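You operate a simulated robot arm through the tools that you are given. There is no shell and no other tool. Be economical: measure what you need, move in short steps, check, and stop when the job is done.

Carry out the task below with a simulated robot arm. There is one attempt and no reset: what you move stays moved.

TASK
Lift out the dirty strainer, rinse it clean and fit it back.
Fine: rinse it under the running spray, then shut the tap; dial left on WARM.

It is judged by the outcome, as a careful person would: the job done as asked, and still so three seconds after it is handed in. It fails if anything else is knocked over, pushed out of place, dropped, spilled or broken.

THE ROBOT
A 7-joint arm with a two-finger parallel gripper, fixed in place. Base frame: the origin is at the foot of the arm, x ahead of it, y to its left, z up. Lengths are in mm, angles in degrees, forces in N, time in s.
With the tool pointing down near the work surface it reaches from about 200 to 680 mm from the base axis. Its first joint turns from -66.0 to 66.0 degrees. Payload 2.4 kg.
Tool frame: the origin (TCP) lies between the finger pads and is the grasp point; the fingertips stand 30 mm ahead of it; z points along the fingers, y is the line along which they close. The gripper opens to 94 mm. The fingers are 28 mm wide and 10 mm thick; the gripper's body (50 by 96 mm) begins 55 mm behind the TCP.
Orientation is told as [roll, pitch, yaw] about the base's x, y, z axes, in that order, counted from this pose: with the fingers straight down and closing along the base's y, the tool's x points along the base's -x, its y along +y and its z along -z.

THE INTERFACE
- The arm moves only by the tool jog_arm. Its argument "increments" is a list of rows, each an object of numbers (a shift or turn left out is 0, a gripper value left out holds the last): "dx", "dy", "dz": the shift along the tool's x, y, z in mm; "rx", "ry", "rz": the turn, a rotation vector about the tool's x, y, z in degrees; "hand": the gripper command, from -1 (fully open) to 1 (shut), values between in proportion. In form: [{"dx": .., "dy": .., "dz": .., "rx": .., "ry": .., "rz": .., "hand": ..}, ...]. A call has 1 to 8 rows; each row shifts and turns the commanded pose from where the row before left it, along the tool's axes as they then stand. A row lasts 0.2 s, in which the tool goes at most 50 mm and 8.6 degrees; a call with a longer step from one row to the next is refused whole, and so is a gripper value outside its range. A pose out of reach is approached as far as the arm can. The call stops where the force on the tool passes 70 N (or 10 N more than at its start, if that is more) or the arm is blocked; 0.2 s more then pass. The fingers move at their own pace (about 153 mm/s each) and stop on an object; they squeeze with about 34 N. The grip force told is the motor's: it shows also when the fingers shut on nothing. Time passes only in rows, and 0.2 s behind the last, so rows that do not move let the fingers close. It gives the time, the measured TCP pose, the force on the tool (base axes), the opening and the grip force at its end, in the units of the frame above (readings bear some noise).
- Cameras (640 x 400 px; columns grow to the right, rows downward): "scene" is fixed at [64, 485.1, 1440]; the picture's right is [-0.48, -0.88, 0.00], its down [-0.50, 0.28, -0.82] and it looks along [0.72, -0.39, -0.57] (base axes); focal length 333 px, centre (320, 200). "wrist" rides on the gripper at [-37, 0, -58] in the tool frame; the picture's right is [0.00, -1.00, 0.00], its down [0.97, 0.00, -0.24] and it looks along [0.24, 0.00, 0.97] (tool axes); focal length 218 px, centre (320, 200).
- capture(camera): a new picture of that camera. No time passes.
- pixel_to_xyz(camera, pixels): for up to 12 pixels [column, row] of the newest picture of that camera ("zoom" is the newest enlarged one), the place [x, y, z] in the base frame of the surface seen there, good to about 2 mm, but the place of the scene camera against the robot may be out by one fixed shift of up to 25 mm in any direction. No time passes.
- zoom(camera, box): a new picture of the part [left, top, right, bottom] of that camera's present view, enlarged. No time passes.
- sign_off(): hands the job in; it is judged then, once.

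Work in short steps. Measure before you move; look again where a grasp or a placing could have gone wrong, and mend it. You have 80 turns and 46 pictures in all, the two below and enlarged ones among them. Open the gripper and draw the arm clear of the work before you hand the job in, unless the task says otherwise; then end with one line.

The tools are called by a JSON object that holds its "method" and its "body". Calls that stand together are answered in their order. jog_arm: Moves the arm, as the interface text tells. Its arguments: {"type":"object","properties":{"increments":{"type":"array","items":{"type":"object","properties":{"dx":{"type":"number"},"dy":{"type":"number"},"dz":{"type":"number"},"rx":{"type":"number"},"ry":{"type":"number"},"rz":{"type":"number"},"hand":{"type":"number"}}}}},"required":["increments"]} The other tools are called the same way: capture (camera) takes a picture; pixel_to_xyz (camera, pixels) gives the place of the surface under pixels of a picture; zoom (camera, box) takes an enlarged picture of a part of a camera's view; sign_off () hands the job in.

At the start:

```text
clock: 0.0
ee_pos: [342.6, 149.2, 1181.8]
tcp_rot: [0.0, -0.1, 0.0]
ft_force: [0.2, 0.0, -0.8]
finger_gap: 94.2
gripper_force: 0.1
```

scene: 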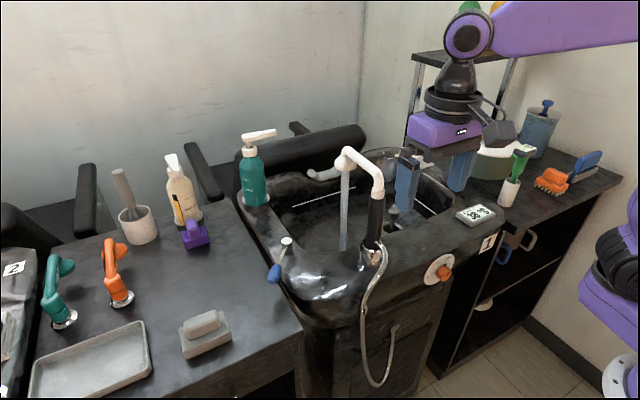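
wrist: 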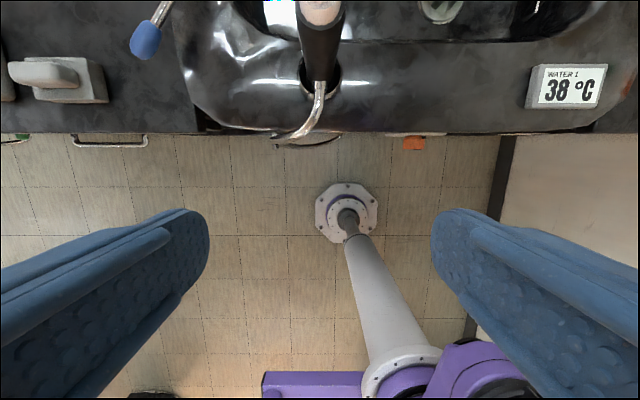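

The tap seems to be running at (345,200) and the sink strainer is near (395,215). I'll zoom in for details.

{"method": "zoom", "body": {"camera": "scene", "box": [240, 120, 480, 270]}}

{"method": "zoom", "body": {"camera": "scene", "box": [250, 220, 490, 370]}}

```text
2.67 times, centred on (360, 195) of scene
```

zoom: 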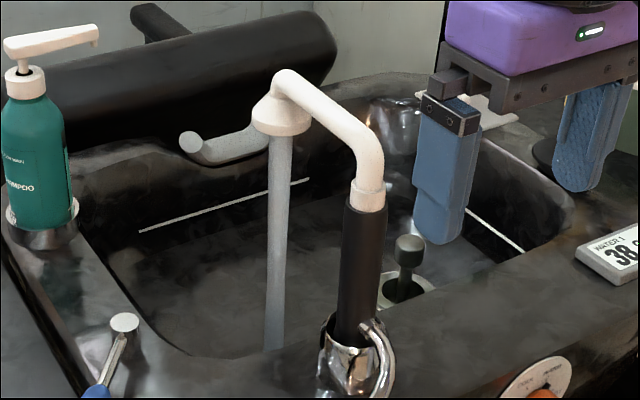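

```text
2.67 times, centred on (370, 295) of scene
```

zoom: 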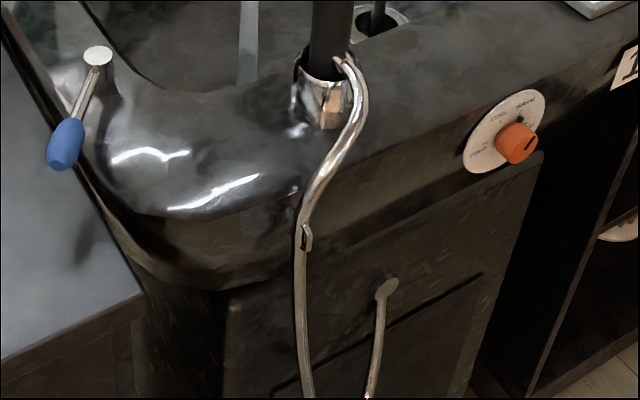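

{"method": "zoom", "body": {"camera": "scene", "box": [410, 240, 474, 300]}}

{"method": "zoom", "body": {"camera": "scene", "box": [350, 180, 446, 240]}}

{"method": "pixel_to_xyz", "body": {"camera": "scene", "pixels": [[392, 210], [287, 241], [275, 274], [282, 255], [346, 160], [343, 248], [376, 225], [378, 175], [444, 273], [333, 175], [475, 215], [285, 130]]}}

{"method": "pixel_to_xyz", "body": {"camera": "wrist", "pixels": [[145, 38], [160, 14], [440, 8], [320, 30], [567, 85], [320, 10], [414, 143]]}}

```text
6.67 times, centred on (442, 270) of scene
```

zoom: 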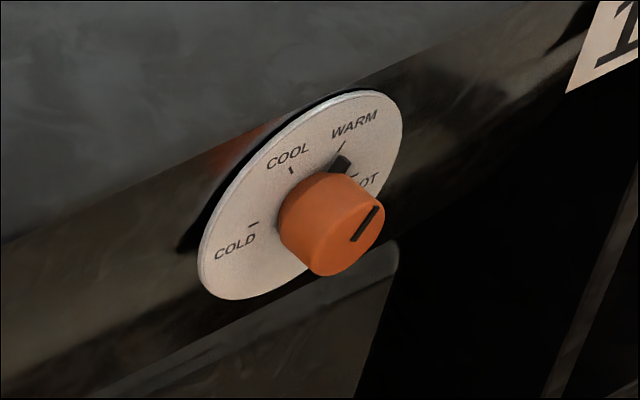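

```text
6.67 times, centred on (398, 210) of scene
```

zoom: 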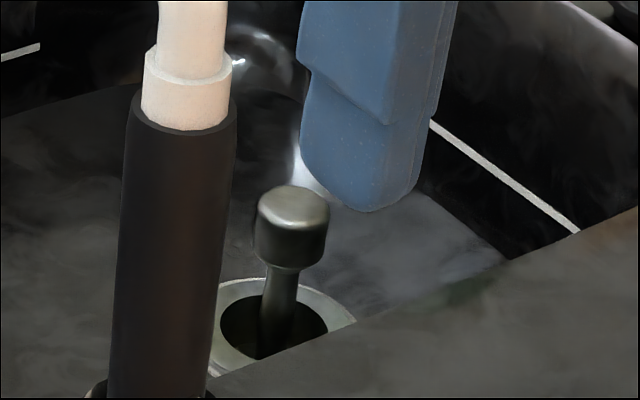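

```text
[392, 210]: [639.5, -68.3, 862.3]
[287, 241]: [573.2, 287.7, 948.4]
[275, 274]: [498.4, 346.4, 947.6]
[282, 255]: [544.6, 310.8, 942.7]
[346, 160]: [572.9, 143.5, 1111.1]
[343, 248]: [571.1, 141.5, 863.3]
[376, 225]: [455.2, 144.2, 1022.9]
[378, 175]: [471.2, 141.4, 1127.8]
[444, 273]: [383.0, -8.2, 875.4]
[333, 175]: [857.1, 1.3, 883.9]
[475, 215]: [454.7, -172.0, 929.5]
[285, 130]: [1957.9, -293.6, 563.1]
```

```text
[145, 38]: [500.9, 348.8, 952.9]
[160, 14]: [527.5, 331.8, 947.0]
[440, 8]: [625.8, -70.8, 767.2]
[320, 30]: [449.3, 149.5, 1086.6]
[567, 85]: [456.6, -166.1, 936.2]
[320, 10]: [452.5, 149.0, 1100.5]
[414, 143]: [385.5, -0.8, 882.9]
```

{"method": "pixel_to_xyz", "body": {"camera": "zoom", "pixels": [[292, 200], [292, 240], [282, 300], [265, 325], [320, 345], [240, 290], [275, 282], [335, 310], [400, 260], [225, 340], [120, 200], [60, 200]]}}

{"method": "pixel_to_xyz", "body": {"camera": "scene", "pixels": [[345, 165], [345, 200], [345, 230], [310, 220], [400, 240], [415, 225], [270, 165], [455, 205], [310, 175], [345, 152], [325, 235], [420, 165]]}}

```text
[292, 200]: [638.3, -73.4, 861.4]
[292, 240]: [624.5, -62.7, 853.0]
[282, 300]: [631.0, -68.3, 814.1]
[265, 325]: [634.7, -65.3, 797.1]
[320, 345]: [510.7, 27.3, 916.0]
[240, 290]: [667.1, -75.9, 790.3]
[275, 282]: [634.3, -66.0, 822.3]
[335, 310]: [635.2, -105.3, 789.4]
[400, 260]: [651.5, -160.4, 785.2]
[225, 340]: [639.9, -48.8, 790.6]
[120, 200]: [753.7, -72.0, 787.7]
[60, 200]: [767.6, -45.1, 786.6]
```

```text
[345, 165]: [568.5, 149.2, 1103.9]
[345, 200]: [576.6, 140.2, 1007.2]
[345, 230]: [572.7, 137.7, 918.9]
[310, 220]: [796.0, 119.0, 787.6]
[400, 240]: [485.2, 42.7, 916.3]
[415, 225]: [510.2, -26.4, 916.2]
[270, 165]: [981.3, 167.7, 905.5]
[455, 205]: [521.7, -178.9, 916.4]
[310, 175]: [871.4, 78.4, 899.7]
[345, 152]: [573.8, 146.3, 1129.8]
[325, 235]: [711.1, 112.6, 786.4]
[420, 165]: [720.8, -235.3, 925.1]
```

Floor is at z≈792, knob at about (641,-65) with top z≈867; the rim is z≈922. The dial already reads WARM. I'll move right, clear of the faucet, then forward above the strainer.

{"method": "jog_arm", "body": {"increments": [{"dy": -45, "hand": -1}, {"dy": -45}, {"dy": -45}, {"dy": -45}, {"dy": -34}, {"dx": -45}, {"dx": -45}, {"dx": -45}]}}

{"method": "jog_arm", "body": {"increments": [{"dx": -45}, {"dx": -45}, {"dx": -30}, {"dz": 45}, {"dz": 45}, {"dz": 45}]}}

{"method": "capture", "body": {"camera": "wrist"}}

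```text
clock: 1.8
ee_pos: [480.0, -64.0, 1181.2]
tcp_rot: [0.0, 0.0, 0.1]
ft_force: [-0.4, 0.3, -0.4]
finger_gap: 94.1
gripper_force: 0.0
```

```text
clock: 3.2
ee_pos: [599.1, -62.8, 1046.2]
tcp_rot: [0.0, 0.0, 0.0]
ft_force: [-0.3, -0.7, -0.5]
finger_gap: 94.0
gripper_force: 0.1
```

```text
39 pictures are left
```

wrist: 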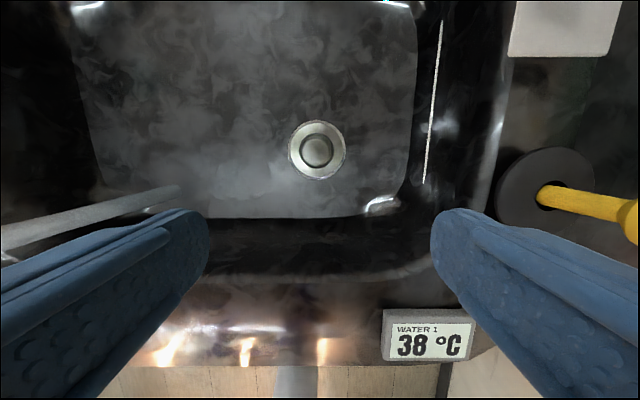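

The knob is at (317,150); I'll measure it and the surrounding basin edges.

{"method": "pixel_to_xyz", "body": {"camera": "wrist", "pixels": [[317, 150], [317, 140], [304, 150], [329, 150], [317, 124], [317, 178], [291, 150], [345, 150], [400, 190], [320, 215], [320, 270], [80, 100]]}}

{"method": "zoom", "body": {"camera": "wrist", "box": [269, 120, 365, 180]}}

```text
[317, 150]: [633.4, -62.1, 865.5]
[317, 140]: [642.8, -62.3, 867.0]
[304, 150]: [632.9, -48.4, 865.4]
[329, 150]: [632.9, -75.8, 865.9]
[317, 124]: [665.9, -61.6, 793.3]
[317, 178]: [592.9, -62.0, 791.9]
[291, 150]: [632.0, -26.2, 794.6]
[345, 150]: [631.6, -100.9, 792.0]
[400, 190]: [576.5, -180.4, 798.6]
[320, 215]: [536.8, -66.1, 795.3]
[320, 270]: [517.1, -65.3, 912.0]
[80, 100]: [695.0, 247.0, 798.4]
```

```text
6.67 times, centred on (317, 150) of wrist
```

zoom: 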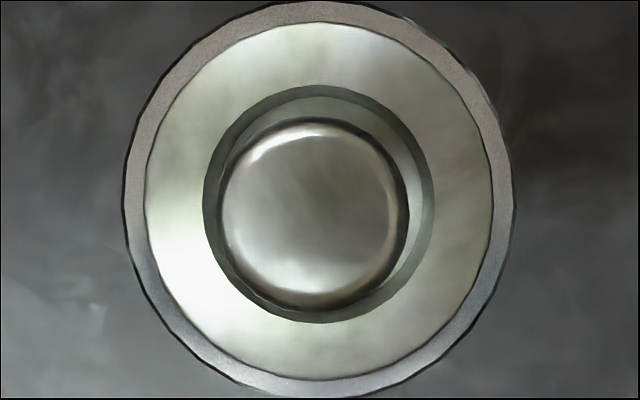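

Knob centre ≈ (631.5,-62). I'll align and descend to TCP z≈853, then close.

{"method": "jog_arm", "body": {"increments": [{"dx": -32, "dy": 0.5}, {"dz": 45}, {"dz": 45}, {"dz": 45}, {"dz": 35}, {"dz": 23}, {}]}}

{"method": "capture", "body": {"camera": "wrist"}}

```text
clock: 4.8
ee_pos: [630.0, -63.3, 853.1]
tcp_rot: [-0.1, -0.1, 0.0]
ft_force: [-0.9, 0.5, -0.3]
finger_gap: 93.9
gripper_force: 0.1
```

```text
37 pictures are left
```

wrist: 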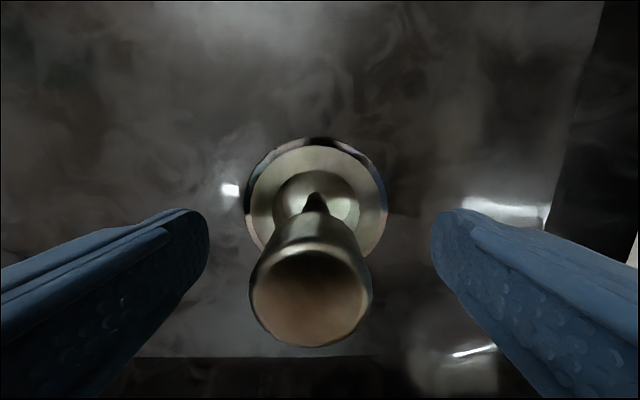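

Knob is about 2 mm to the left and 2 mm ahead; I'll correct and grip.

{"method": "jog_arm", "body": {"increments": [{"dx": -1.5, "dy": 2}, {"hand": 1}, {}, {}, {}]}}

```text
clock: 6.0
ee_pos: [632.2, -60.1, 853.8]
tcp_rot: [0.0, 0.0, 0.1]
ft_force: [-0.5, 4.4, -1.1]
finger_gap: 30.9
gripper_force: 34.1
```

Gripped (30.9 mm). I lift straight up gently.

{"method": "jog_arm", "body": {"increments": [{"dy": -1, "dz": -10}, {"dz": -20}, {"dz": -25}, {"dz": -30}, {"dz": -35}, {"dz": -35}]}}

{"method": "capture", "body": {"camera": "scene"}}

{"method": "capture", "body": {"camera": "wrist"}}

```text
clock: 7.4
ee_pos: [632.4, -63.2, 1010.3]
tcp_rot: [0.0, -0.1, 0.0]
ft_force: [0.0, -0.6, -0.3]
finger_gap: 31.0
gripper_force: 33.8
```

```text
36 pictures are left
```

scene: 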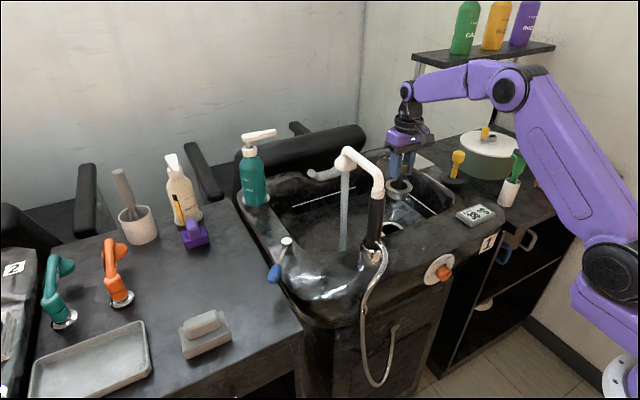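

```text
35 pictures are left
```

wrist: 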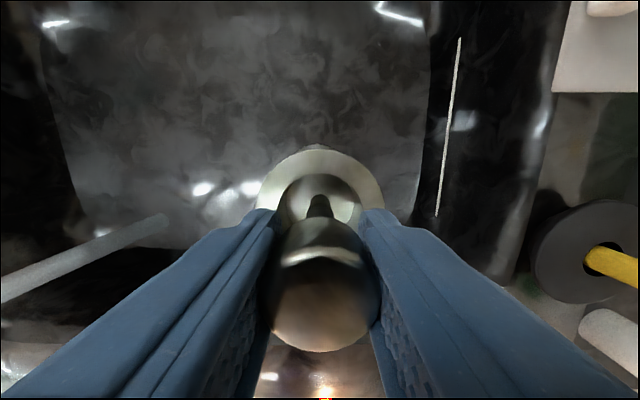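

{"method": "zoom", "body": {"camera": "scene", "box": [336, 120, 464, 240]}}

```text
3.33 times, centred on (400, 180) of scene
```

zoom: 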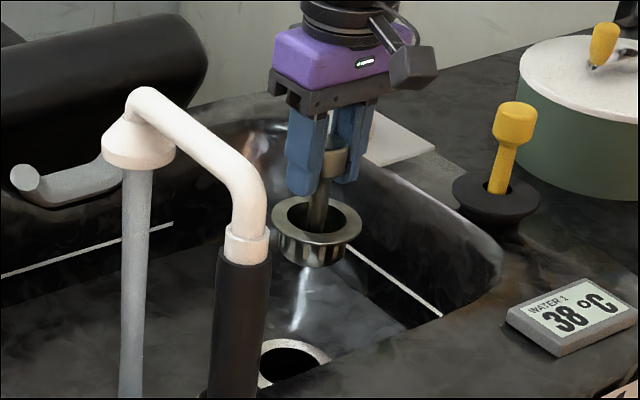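

The strainer cup is lifted with the knob. I'll move left to y≈0, then tilt the tool (hand toward −y) so the spray can fall into the cup rather than onto the hand.

{"method": "jog_arm", "body": {"increments": [{"dy": 30}, {"dy": 30, "dx": 20}, {"dx": 29}, {"rx": -7.5}, {"rx": -7.5}, {"rx": -7.5}]}}

```text
clock: 8.8
ee_pos: [584.0, -2.5, 1008.4]
tcp_rot: [22.6, 0.1, 0.0]
ft_force: [1.2, 0.1, -0.1]
finger_gap: 30.8
gripper_force: 34.1
```

{"method": "jog_arm", "body": {"increments": [{"rx": -7.5}, {"rx": -7.5}, {"rx": -7.5}, {}]}}

{"method": "capture", "body": {"camera": "scene"}}

{"method": "capture", "body": {"camera": "wrist"}}

```text
clock: 9.8
ee_pos: [582.4, -1.9, 1008.3]
tcp_rot: [45.1, 0.0, 0.0]
ft_force: [-1.1, 0.5, -1.4]
finger_gap: 31.0
gripper_force: 34.0
```

```text
33 pictures are left
```

scene: 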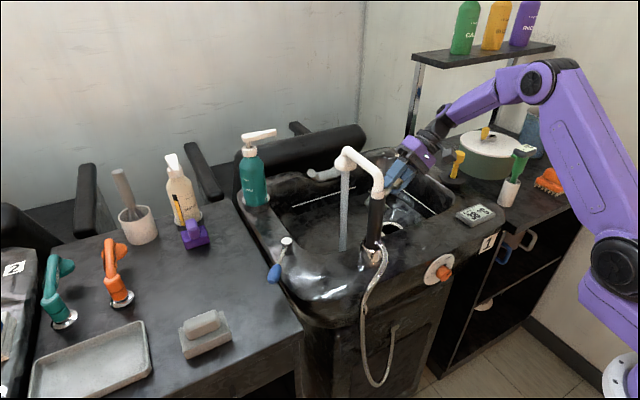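

```text
32 pictures are left
```

wrist: 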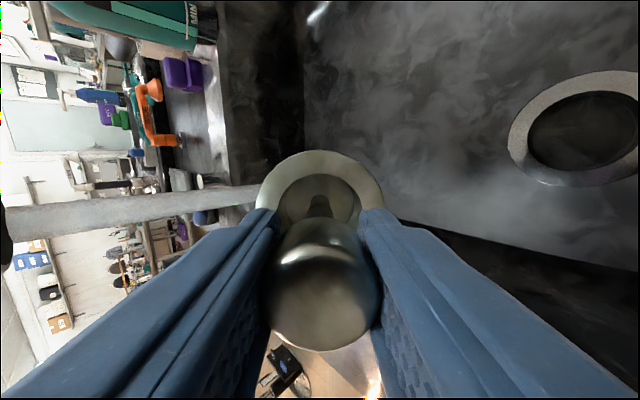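

Tilt is right. I'll measure stream and cup in the wrist view.

{"method": "pixel_to_xyz", "body": {"camera": "wrist", "pixels": [[60, 219], [150, 206], [230, 195], [320, 155], [263, 200], [375, 195], [300, 180], [345, 215], [305, 205], [3, 240]]}}

{"method": "zoom", "body": {"camera": "wrist", "box": [240, 130, 400, 230]}}

```text
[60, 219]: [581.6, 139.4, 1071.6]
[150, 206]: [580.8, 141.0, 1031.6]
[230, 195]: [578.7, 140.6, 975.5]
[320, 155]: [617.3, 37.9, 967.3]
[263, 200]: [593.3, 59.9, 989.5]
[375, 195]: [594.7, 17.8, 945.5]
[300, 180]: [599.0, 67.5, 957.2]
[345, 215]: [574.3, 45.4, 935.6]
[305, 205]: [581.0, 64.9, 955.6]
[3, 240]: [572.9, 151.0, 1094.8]
```

```text
4.00 times, centred on (320, 180) of wrist
```

zoom: 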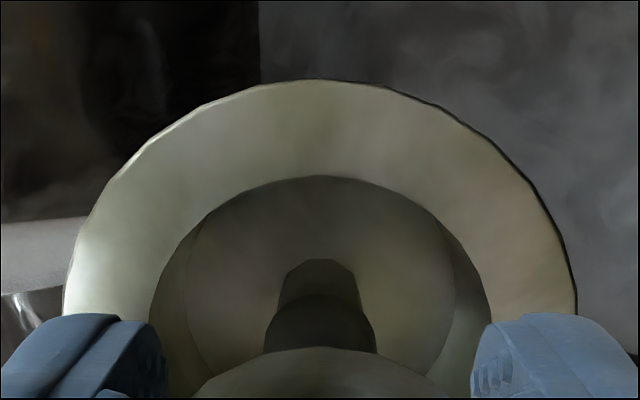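

Stream centre ≈ (580,147). Bring the cup under it, keeping the hand clear of the nozzle.

{"method": "jog_arm", "body": {"increments": [{"dy": 17, "dz": 30}, {"dy": 17, "dz": 30}, {"dy": 16, "dz": 30, "dx": 1}, {}, {}, {}]}}

{"method": "zoom", "body": {"camera": "scene", "box": [288, 120, 448, 260]}}

{"method": "zoom", "body": {"camera": "wrist", "box": [160, 80, 480, 280]}}

```text
clock: 11.2
ee_pos: [583.1, 98.5, 980.5]
tcp_rot: [45.0, 0.1, 0.0]
ft_force: [-0.4, -0.2, -0.8]
finger_gap: 30.8
gripper_force: 34.2
```

```text
2.86 times, centred on (368, 190) of scene
```

zoom: 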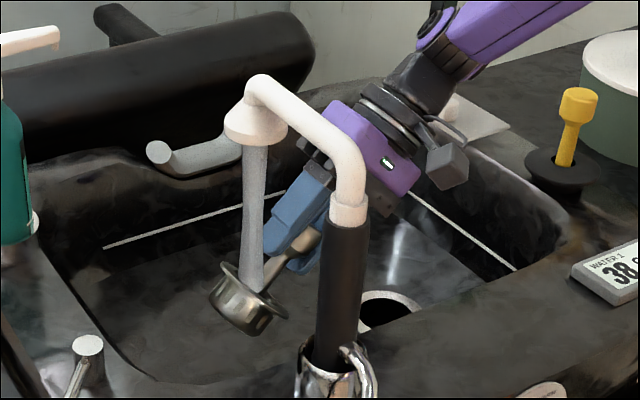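

```text
2.00 times, centred on (320, 180) of wrist
```

zoom: 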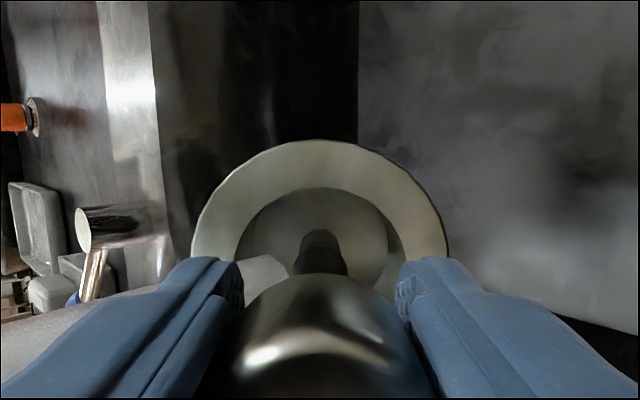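

The stream lands in the cup. Hold there, sweeping gently.

{"method": "jog_arm", "body": {"increments": [{}, {"dx": 8}, {"dx": 8}, {"dx": -8}, {"dx": -8}, {"dx": -8}, {"dx": -8}, {"dx": 8}]}}

{"method": "jog_arm", "body": {"increments": [{"dx": 8}, {"dy": 5, "dz": 5}, {}, {"dy": 5, "dz": 5}, {}, {"dy": -5, "dz": -5}, {"dy": -5, "dz": -5}, {}]}}

{"method": "jog_arm", "body": {"increments": [{"dy": -6, "dz": -6}, {}, {}, {"dy": 6, "dz": 6}, {}, {}, {}, {}]}}

{"method": "zoom", "body": {"camera": "scene", "box": [288, 120, 448, 260]}}

{"method": "zoom", "body": {"camera": "wrist", "box": [160, 80, 480, 280]}}

```text
clock: 13.0
ee_pos: [589.9, 94.6, 980.8]
tcp_rot: [45.0, 0.0, 0.0]
ft_force: [-1.1, -0.4, -0.1]
finger_gap: 30.8
gripper_force: 34.2
```

```text
clock: 14.8
ee_pos: [582.3, 97.7, 980.6]
tcp_rot: [45.0, 0.0, 0.0]
ft_force: [-0.2, 0.0, -0.4]
finger_gap: 30.5
gripper_force: 33.5
```

```text
clock: 16.6
ee_pos: [580.4, 97.0, 980.0]
tcp_rot: [45.1, 0.0, 0.0]
ft_force: [-0.3, 0.2, -0.7]
finger_gap: 30.7
gripper_force: 34.0
```

```text
2.86 times, centred on (368, 190) of scene
```

zoom: 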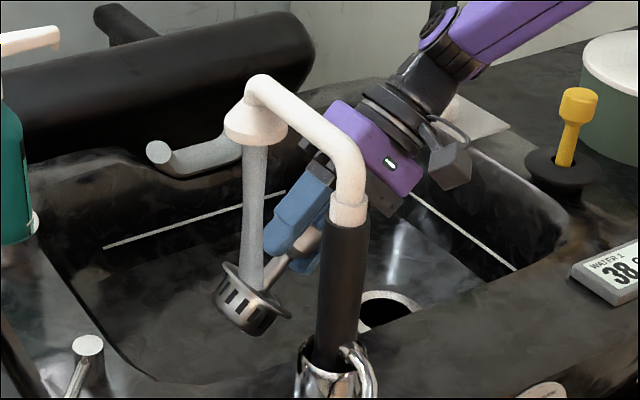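

```text
2.00 times, centred on (320, 180) of wrist
```

zoom: 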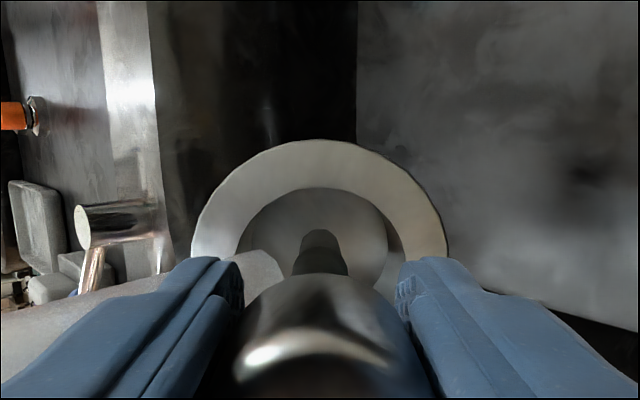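

Slots are now visible and the green film has gone; I rinse a little longer to be sure it's complete.

{"method": "jog_arm", "body": {"increments": [{}, {}, {}, {}, {}, {}, {}, {}]}}

{"method": "jog_arm", "body": {"increments": [{"dx": 4}, {}, {}, {"dx": -8}, {}, {}, {"dx": 4}, {}]}}

{"method": "zoom", "body": {"camera": "scene", "box": [318, 190, 382, 240]}}

```text
clock: 18.4
ee_pos: [580.7, 97.0, 981.0]
tcp_rot: [45.0, 0.0, 0.0]
ft_force: [-0.1, -0.6, -0.9]
finger_gap: 31.0
gripper_force: 34.0
```

```text
clock: 20.2
ee_pos: [581.5, 95.7, 979.1]
tcp_rot: [45.0, 0.0, 0.0]
ft_force: [0.3, 0.2, -0.8]
finger_gap: 30.9
gripper_force: 34.1
```

```text
8.00 times, centred on (350, 215) of scene
```

zoom: 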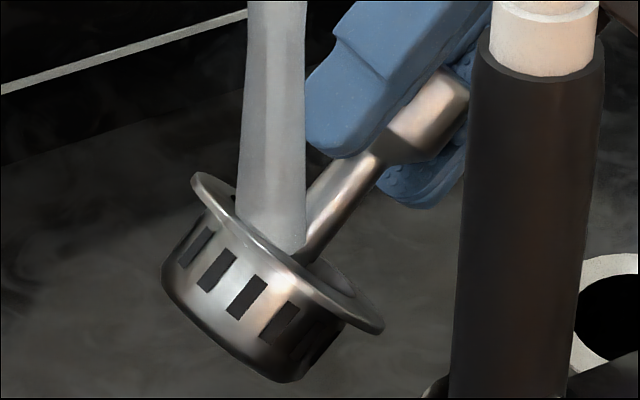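

Clean. Now draw back out of the stream and level the tool.

{"method": "jog_arm", "body": {"increments": [{"dy": -16, "dz": -30}, {"dy": -17, "dz": -30}, {"dy": -17, "dz": -30}, {"rx": 7.5}, {"rx": 7.5}, {"rx": 7.5}, {"rx": 7.5}]}}

{"method": "jog_arm", "body": {"increments": [{"rx": 7.5}, {"rx": 7.5}, {"dy": -30}, {"dy": -30, "dx": -20}, {"dx": -30}, {}]}}

{"method": "capture", "body": {"camera": "wrist"}}

```text
clock: 21.8
ee_pos: [582.7, -1.6, 1008.0]
tcp_rot: [14.9, -0.1, 0.0]
ft_force: [0.2, 0.0, -1.5]
finger_gap: 30.9
gripper_force: 34.1
```

```text
clock: 23.2
ee_pos: [632.1, -60.7, 1008.4]
tcp_rot: [0.0, 0.0, 0.1]
ft_force: [0.5, -0.4, -1.4]
finger_gap: 30.7
gripper_force: 33.8
```

```text
25 pictures are left
```

wrist: 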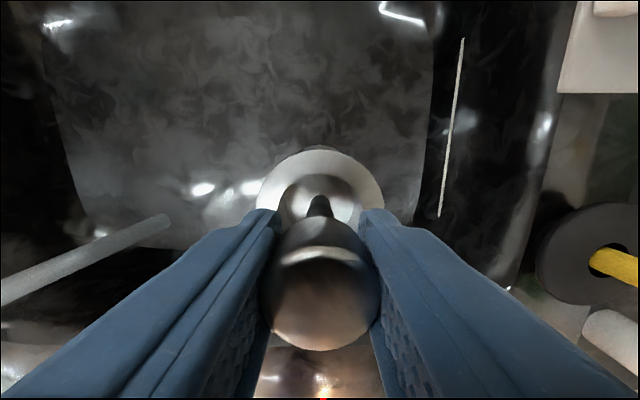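

The hold is unchanged. I descend to a few mm above the flange seat, slowly.

{"method": "jog_arm", "body": {"increments": [{"dy": 0.5, "dz": 35}, {"dz": 35}, {"dz": 30}, {"dz": 20}, {"dz": 10}, {}]}}

{"method": "zoom", "body": {"camera": "scene", "box": [350, 165, 446, 240]}}

{"method": "zoom", "body": {"camera": "wrist", "box": [220, 100, 420, 225]}}

```text
clock: 24.6
ee_pos: [631.6, -60.0, 879.0]
tcp_rot: [-0.1, 0.1, 0.1]
ft_force: [0.1, 0.8, -0.5]
finger_gap: 30.9
gripper_force: 34.1
```

```text
5.33 times, centred on (398, 202) of scene
```

zoom: 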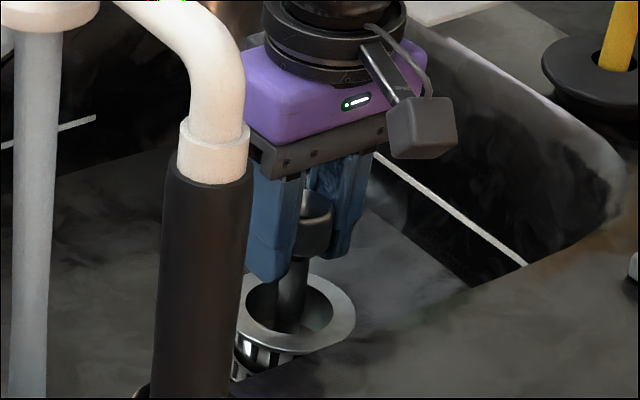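

```text
3.20 times, centred on (320, 162) of wrist
```

zoom: 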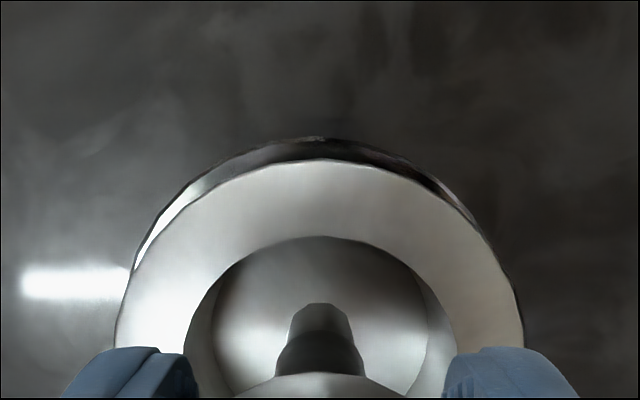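

Ring below is centred within ~1 mm to the left of the flange; shift slightly and lower the last 25 mm.

{"method": "jog_arm", "body": {"increments": [{"dy": 0.7, "dz": 5}, {"dz": 6}, {"dz": 5}, {"dz": 4}, {"dz": 3}, {"dz": 2}, {}]}}

{"method": "zoom", "body": {"camera": "wrist", "box": [220, 100, 420, 225]}}

```text
clock: 26.2
ee_pos: [631.4, -60.4, 854.3]
tcp_rot: [0.0, 0.0, 0.1]
ft_force: [-0.1, 0.5, -0.7]
finger_gap: 30.9
gripper_force: 34.4
```

```text
3.20 times, centred on (320, 162) of wrist
```

zoom: 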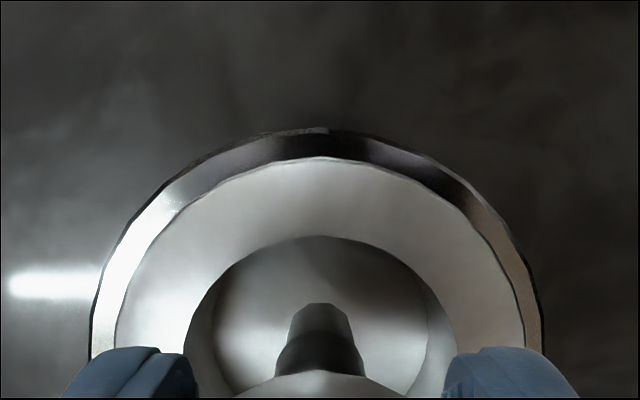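

Back at the seated height. I press 1.5 mm to confirm contact.

{"method": "jog_arm", "body": {"increments": [{"dz": 1}, {"dz": 0.8}, {}]}}

```text
clock: 27.0
ee_pos: [632.2, -60.4, 854.1]
tcp_rot: [-0.1, -0.1, 0.1]
ft_force: [-12.6, 2.6, 25.1]
finger_gap: 31.0
gripper_force: 34.2
```

Contact felt (25 N): seated. Release and rise.

{"method": "jog_arm", "body": {"increments": [{"dz": -1.5}, {"hand": -1}, {}, {}, {"dz": -20}, {"dz": -45}, {"dz": -45}, {"dz": -45}]}}

{"method": "capture", "body": {"camera": "wrist"}}

{"method": "zoom", "body": {"camera": "wrist", "box": [260, 90, 400, 210]}}

```text
clock: 28.8
ee_pos: [628.9, -58.4, 1008.8]
tcp_rot: [-0.1, 0.0, 0.0]
ft_force: [0.2, 0.6, 0.5]
finger_gap: 94.2
gripper_force: 0.0
```

```text
21 pictures are left
```

wrist: 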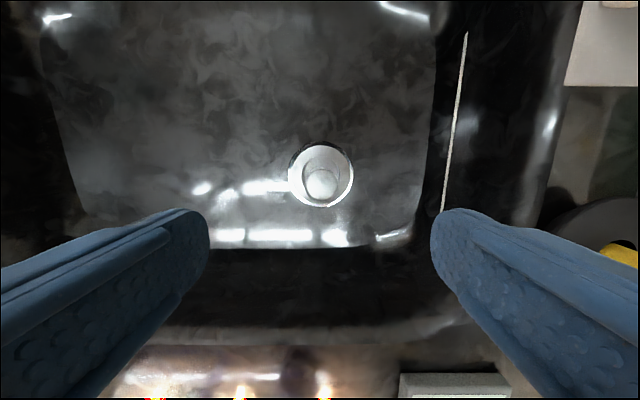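

```text
3.33 times, centred on (330, 150) of wrist
```

zoom: 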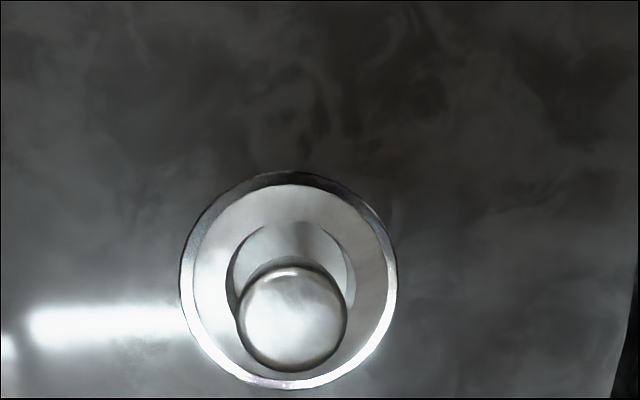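

Strainer seated and clean. Now study the tap lever at (280,258).

{"method": "zoom", "body": {"camera": "scene", "box": [240, 220, 336, 310]}}

{"method": "pixel_to_xyz", "body": {"camera": "zoom", "pixels": [[310, 145], [310, 180], [280, 230], [245, 310], [230, 350], [215, 400], [300, 260], [340, 250], [240, 270]]}}

```text
4.44 times, centred on (288, 265) of scene
```

zoom: 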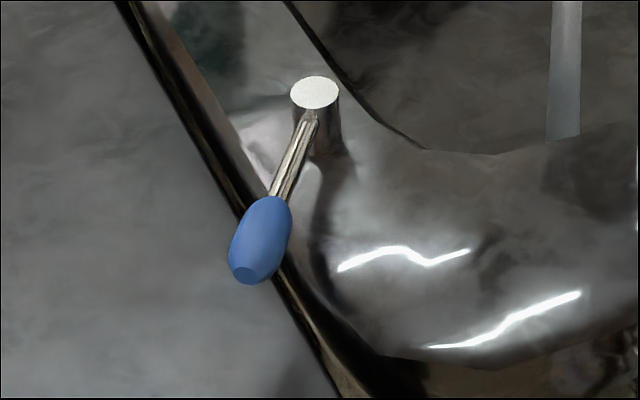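

```text
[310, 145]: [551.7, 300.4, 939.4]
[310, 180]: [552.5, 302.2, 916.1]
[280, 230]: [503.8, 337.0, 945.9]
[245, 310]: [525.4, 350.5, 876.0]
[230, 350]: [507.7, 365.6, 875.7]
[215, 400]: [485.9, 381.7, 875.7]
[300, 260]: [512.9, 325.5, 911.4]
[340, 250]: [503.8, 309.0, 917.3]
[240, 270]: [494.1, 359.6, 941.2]
```

The lever swings about a vertical post near (575,291); its blue grip is about (503,345,948). I retreat up and back, then go round to the left.

{"method": "jog_arm", "body": {"increments": [{"dz": -43}, {"dz": -43}, {"dz": -43}, {"dz": -43}, {"dx": 45}, {"dx": 45}, {"dx": 45}, {"dx": 45}]}}

{"method": "jog_arm", "body": {"increments": [{"dx": 45}, {"dx": 45}, {"dy": 45}, {"dy": 45}, {"dy": 45}, {"dy": 45}, {"dy": 45}, {"dy": 45}]}}

{"method": "jog_arm", "body": {"increments": [{"dy": 45}, {"dy": 45}, {"dy": 45, "rz": 8}, {"rz": 8}, {"rz": 8}, {"rz": 8}, {"rz": 6}, {}]}}

{"method": "capture", "body": {"camera": "wrist"}}

```text
clock: 30.6
ee_pos: [449.8, -63.0, 1180.1]
tcp_rot: [0.0, 0.0, -0.1]
ft_force: [-1.0, 0.4, -0.7]
finger_gap: 94.1
gripper_force: 0.1
```

```text
clock: 32.4
ee_pos: [363.8, 208.6, 1181.0]
tcp_rot: [0.0, 0.1, -0.1]
ft_force: [0.0, -1.4, -0.3]
finger_gap: 94.1
gripper_force: 0.1
```

```text
clock: 34.2
ee_pos: [363.1, 342.8, 1181.3]
tcp_rot: [0.0, 0.1, -38.0]
ft_force: [0.3, -0.9, 0.6]
finger_gap: 94.1
gripper_force: 0.0
```

```text
18 pictures are left
```

wrist: 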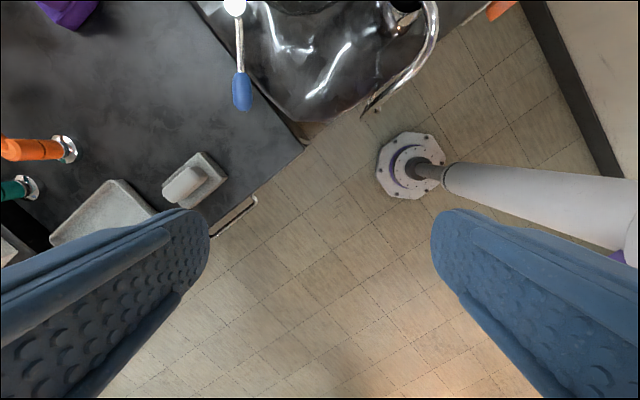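

{"method": "pixel_to_xyz", "body": {"camera": "wrist", "pixels": [[235, 8], [239, 50], [242, 80], [242, 92], [242, 105], [236, 92], [249, 92], [260, 100], [280, 60], [225, 100]]}}

{"method": "zoom", "body": {"camera": "wrist", "box": [180, 0, 340, 130]}}

```text
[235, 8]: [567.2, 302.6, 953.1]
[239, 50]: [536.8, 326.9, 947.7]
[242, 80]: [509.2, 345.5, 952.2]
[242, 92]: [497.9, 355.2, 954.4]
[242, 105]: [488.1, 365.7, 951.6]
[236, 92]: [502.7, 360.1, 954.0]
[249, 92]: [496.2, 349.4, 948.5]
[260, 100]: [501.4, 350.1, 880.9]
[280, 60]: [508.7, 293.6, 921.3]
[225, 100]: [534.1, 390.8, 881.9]
```

```text
3.08 times, centred on (260, 65) of wrist
```

zoom: 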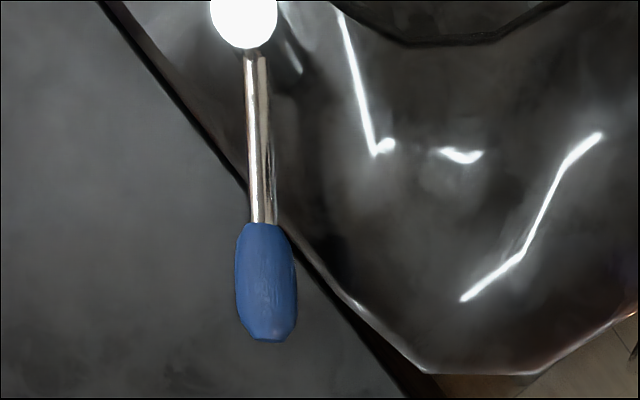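

Grip centre ≈ (498,354), z≈946, post (570,301). I move above it with a 50 mm gap, aligned to straddle the grip.

{"method": "jog_arm", "body": {"increments": [{"dx": -34, "dy": 31, "hand": -0.1}, {"dx": -34, "dy": 31}, {"dx": -34, "dy": 31}, {"dz": 45}, {"dz": 45}, {"dz": 45}, {}]}}

{"method": "capture", "body": {"camera": "wrist"}}

```text
clock: 35.8
ee_pos: [499.5, 355.7, 1044.7]
tcp_rot: [-0.1, 0.0, -38.0]
ft_force: [0.7, -0.9, 0.1]
finger_gap: 51.8
gripper_force: 0.1
```

```text
16 pictures are left
```

wrist: 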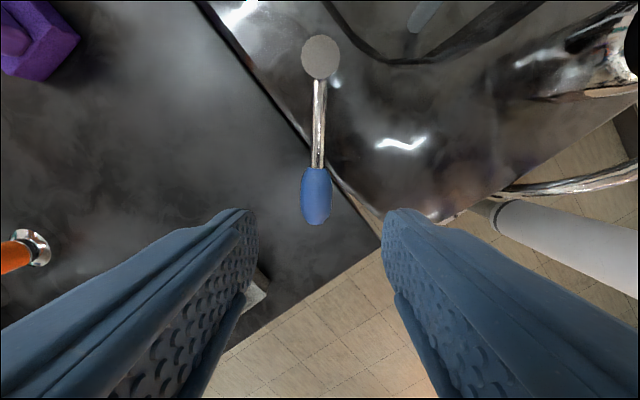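

Handle is centred between the fingers (col 317). Descend to TCP z≈960.

{"method": "jog_arm", "body": {"increments": [{"dz": 40}, {"dz": 30}, {"dz": 14}, {}]}}

{"method": "capture", "body": {"camera": "wrist"}}

```text
clock: 36.8
ee_pos: [500.3, 354.8, 961.4]
tcp_rot: [0.0, 0.0, -38.0]
ft_force: [0.7, 0.1, 0.6]
finger_gap: 51.9
gripper_force: 0.1
```

```text
15 pictures are left
```

wrist: 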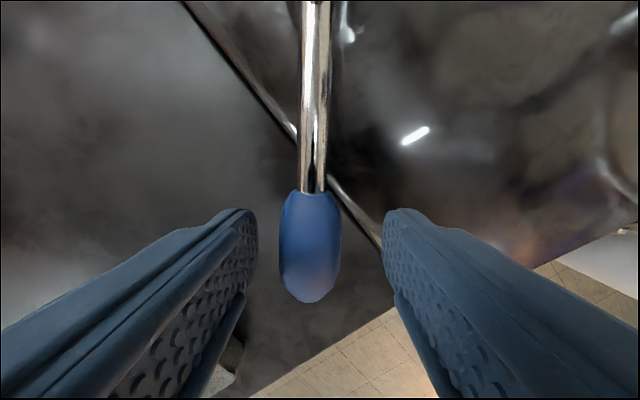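

Handle is straddled. I try a gentle push toward the sink front (−tool y) first, watching the force.

{"method": "jog_arm", "body": {"increments": [{"dy": -10}, {"dy": -8}, {"dy": -5}, {"dy": -5}, {}]}}

{"method": "capture", "body": {"camera": "scene"}}

```text
clock: 38.0
ee_pos: [482.1, 332.2, 962.8]
tcp_rot: [0.0, 0.0, -38.0]
ft_force: [0.1, -0.1, -0.2]
finger_gap: 51.9
gripper_force: 0.1
```

```text
14 pictures are left
```

scene: 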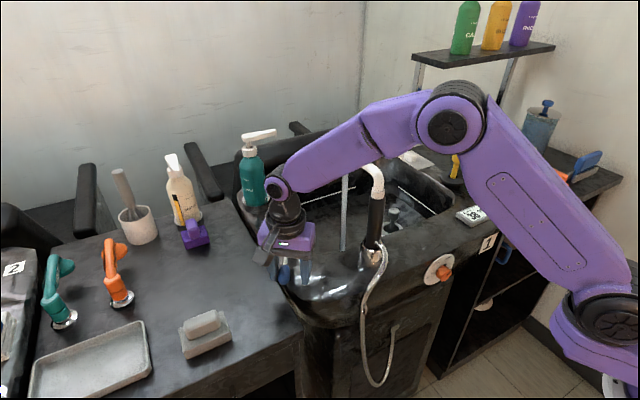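

{"method": "capture", "body": {"camera": "wrist"}}

```text
13 pictures are left
```

wrist: 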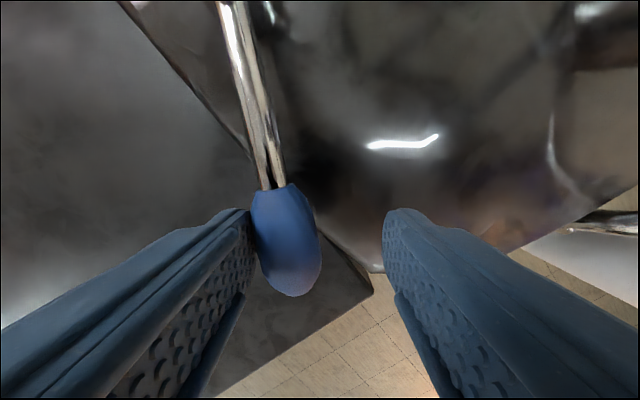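

The lever follows freely. Continue along the arc with wrist rotation to ~θ=175°.

{"method": "jog_arm", "body": {"increments": [{"rz": -8}, {"dx": -2, "dy": -12, "rz": -8}, {"dx": -2, "dy": -12, "rz": -8}, {}]}}

{"method": "capture", "body": {"camera": "scene"}}

```text
clock: 39.0
ee_pos: [474.8, 308.3, 960.3]
tcp_rot: [0.1, 0.0, -13.9]
ft_force: [0.6, 0.6, -0.2]
finger_gap: 51.7
gripper_force: 0.1
```

```text
12 pictures are left
```

scene: 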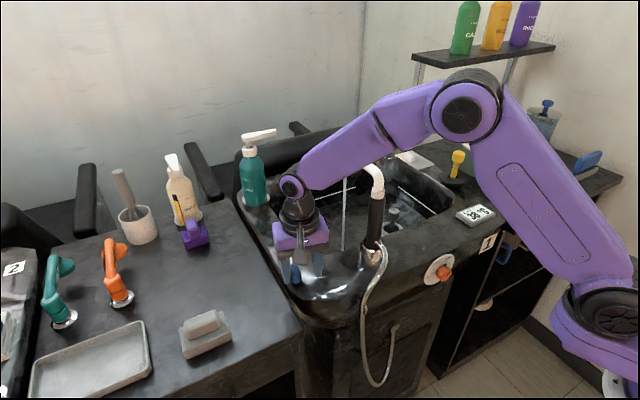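

The stream at (344,215) looks thinner than before, so this is the closing direction. Continue.

{"method": "jog_arm", "body": {"increments": [{"dx": -2, "dy": -12, "rz": -8}, {"dx": -2, "dy": -12, "rz": -8}, {}]}}

{"method": "zoom", "body": {"camera": "scene", "box": [256, 140, 416, 300]}}

```text
clock: 39.8
ee_pos: [475.3, 285.4, 961.7]
tcp_rot: [0.0, 0.0, 2.1]
ft_force: [-0.2, 1.7, 0.6]
finger_gap: 52.4
gripper_force: 0.7
```

```text
2.50 times, centred on (336, 220) of scene
```

zoom: 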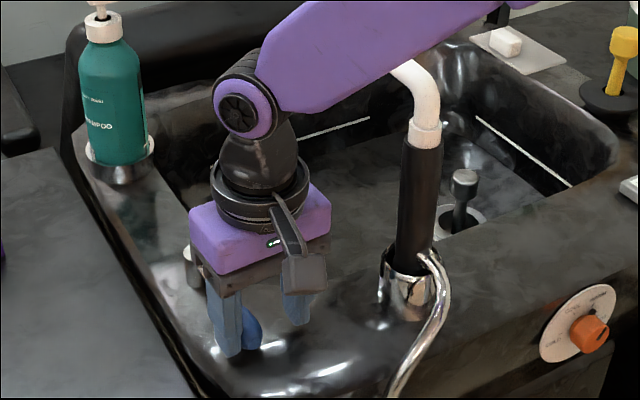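

Stream appears gone. Push a few mm further to find the stop.

{"method": "jog_arm", "body": {"increments": [{"dy": -3}, {"dy": -3}, {}]}}

{"method": "capture", "body": {"camera": "wrist"}}

```text
clock: 40.6
ee_pos: [474.3, 281.2, 961.2]
tcp_rot: [0.2, -0.1, 2.1]
ft_force: [0.6, 14.4, -2.3]
finger_gap: 59.4
gripper_force: 6.6
```

```text
10 pictures are left
```

wrist: 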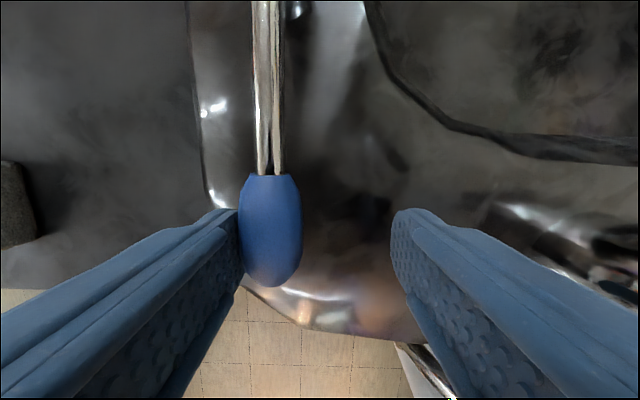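

At its stop (14 N), lever straight out along −x. Centre off the handle, rise, and back away.

{"method": "jog_arm", "body": {"increments": [{"dy": 12}, {"dy": 8}, {"dz": -30}, {"dz": -45}, {"dz": -45}, {"dz": -45}, {"dz": -45}, {"hand": -1}]}}

{"method": "jog_arm", "body": {"increments": [{"dx": 45}, {"dx": 45}, {"dx": 40, "dy": -30}, {"dy": -45}, {"dy": -45}, {"dy": -45}, {"dy": -45}, {}]}}

{"method": "capture", "body": {"camera": "scene"}}

```text
clock: 42.4
ee_pos: [474.4, 297.1, 1171.7]
tcp_rot: [-0.1, 0.1, 1.9]
ft_force: [-0.3, 0.0, -0.7]
finger_gap: 94.0
gripper_force: 0.1
```

```text
clock: 44.2
ee_pos: [350.1, 84.7, 1171.8]
tcp_rot: [0.0, -0.1, 1.9]
ft_force: [0.6, 0.4, -0.3]
finger_gap: 94.1
gripper_force: 0.1
```

```text
9 pictures are left
```

scene: 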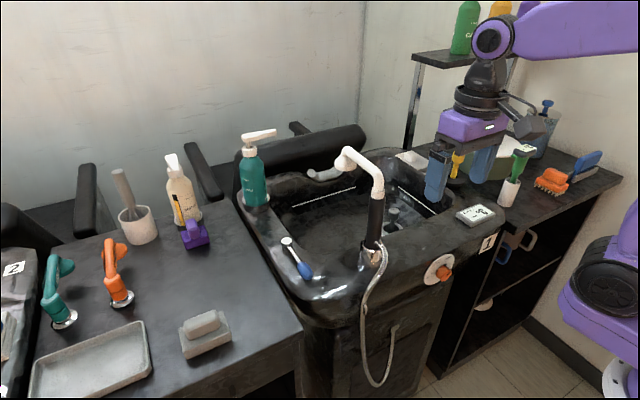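

The stream has stopped. Final check of dial and strainer.

{"method": "zoom", "body": {"camera": "scene", "box": [410, 240, 474, 300]}}

{"method": "zoom", "body": {"camera": "scene", "box": [330, 140, 426, 240]}}

```text
6.67 times, centred on (442, 270) of scene
```

zoom: 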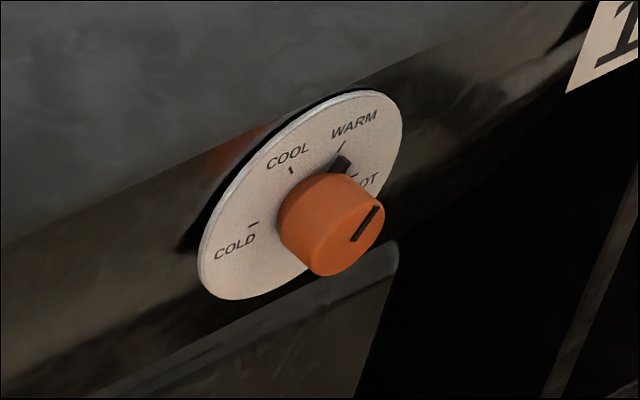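

```text
4.00 times, centred on (378, 190) of scene
```

zoom: 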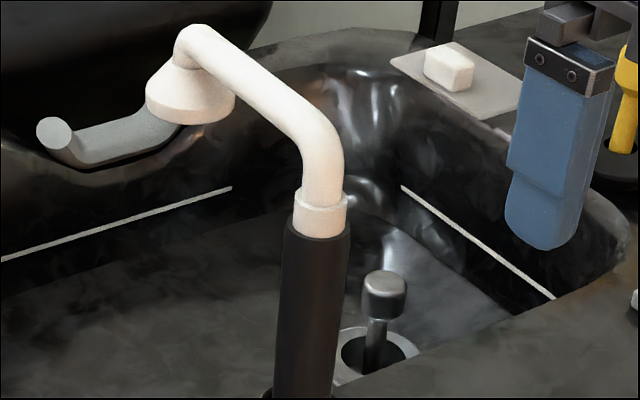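

The dial is unchanged on WARM, the strainer is seated, the tap is off and the arm is clear, so I'm handing in.

{"method": "sign_off", "body": {}}

```text
The job is handed in.
```

The strainer has been rinsed clean under the spray and fitted back in the drain, the tap is shut, and the dial is still on WARM.
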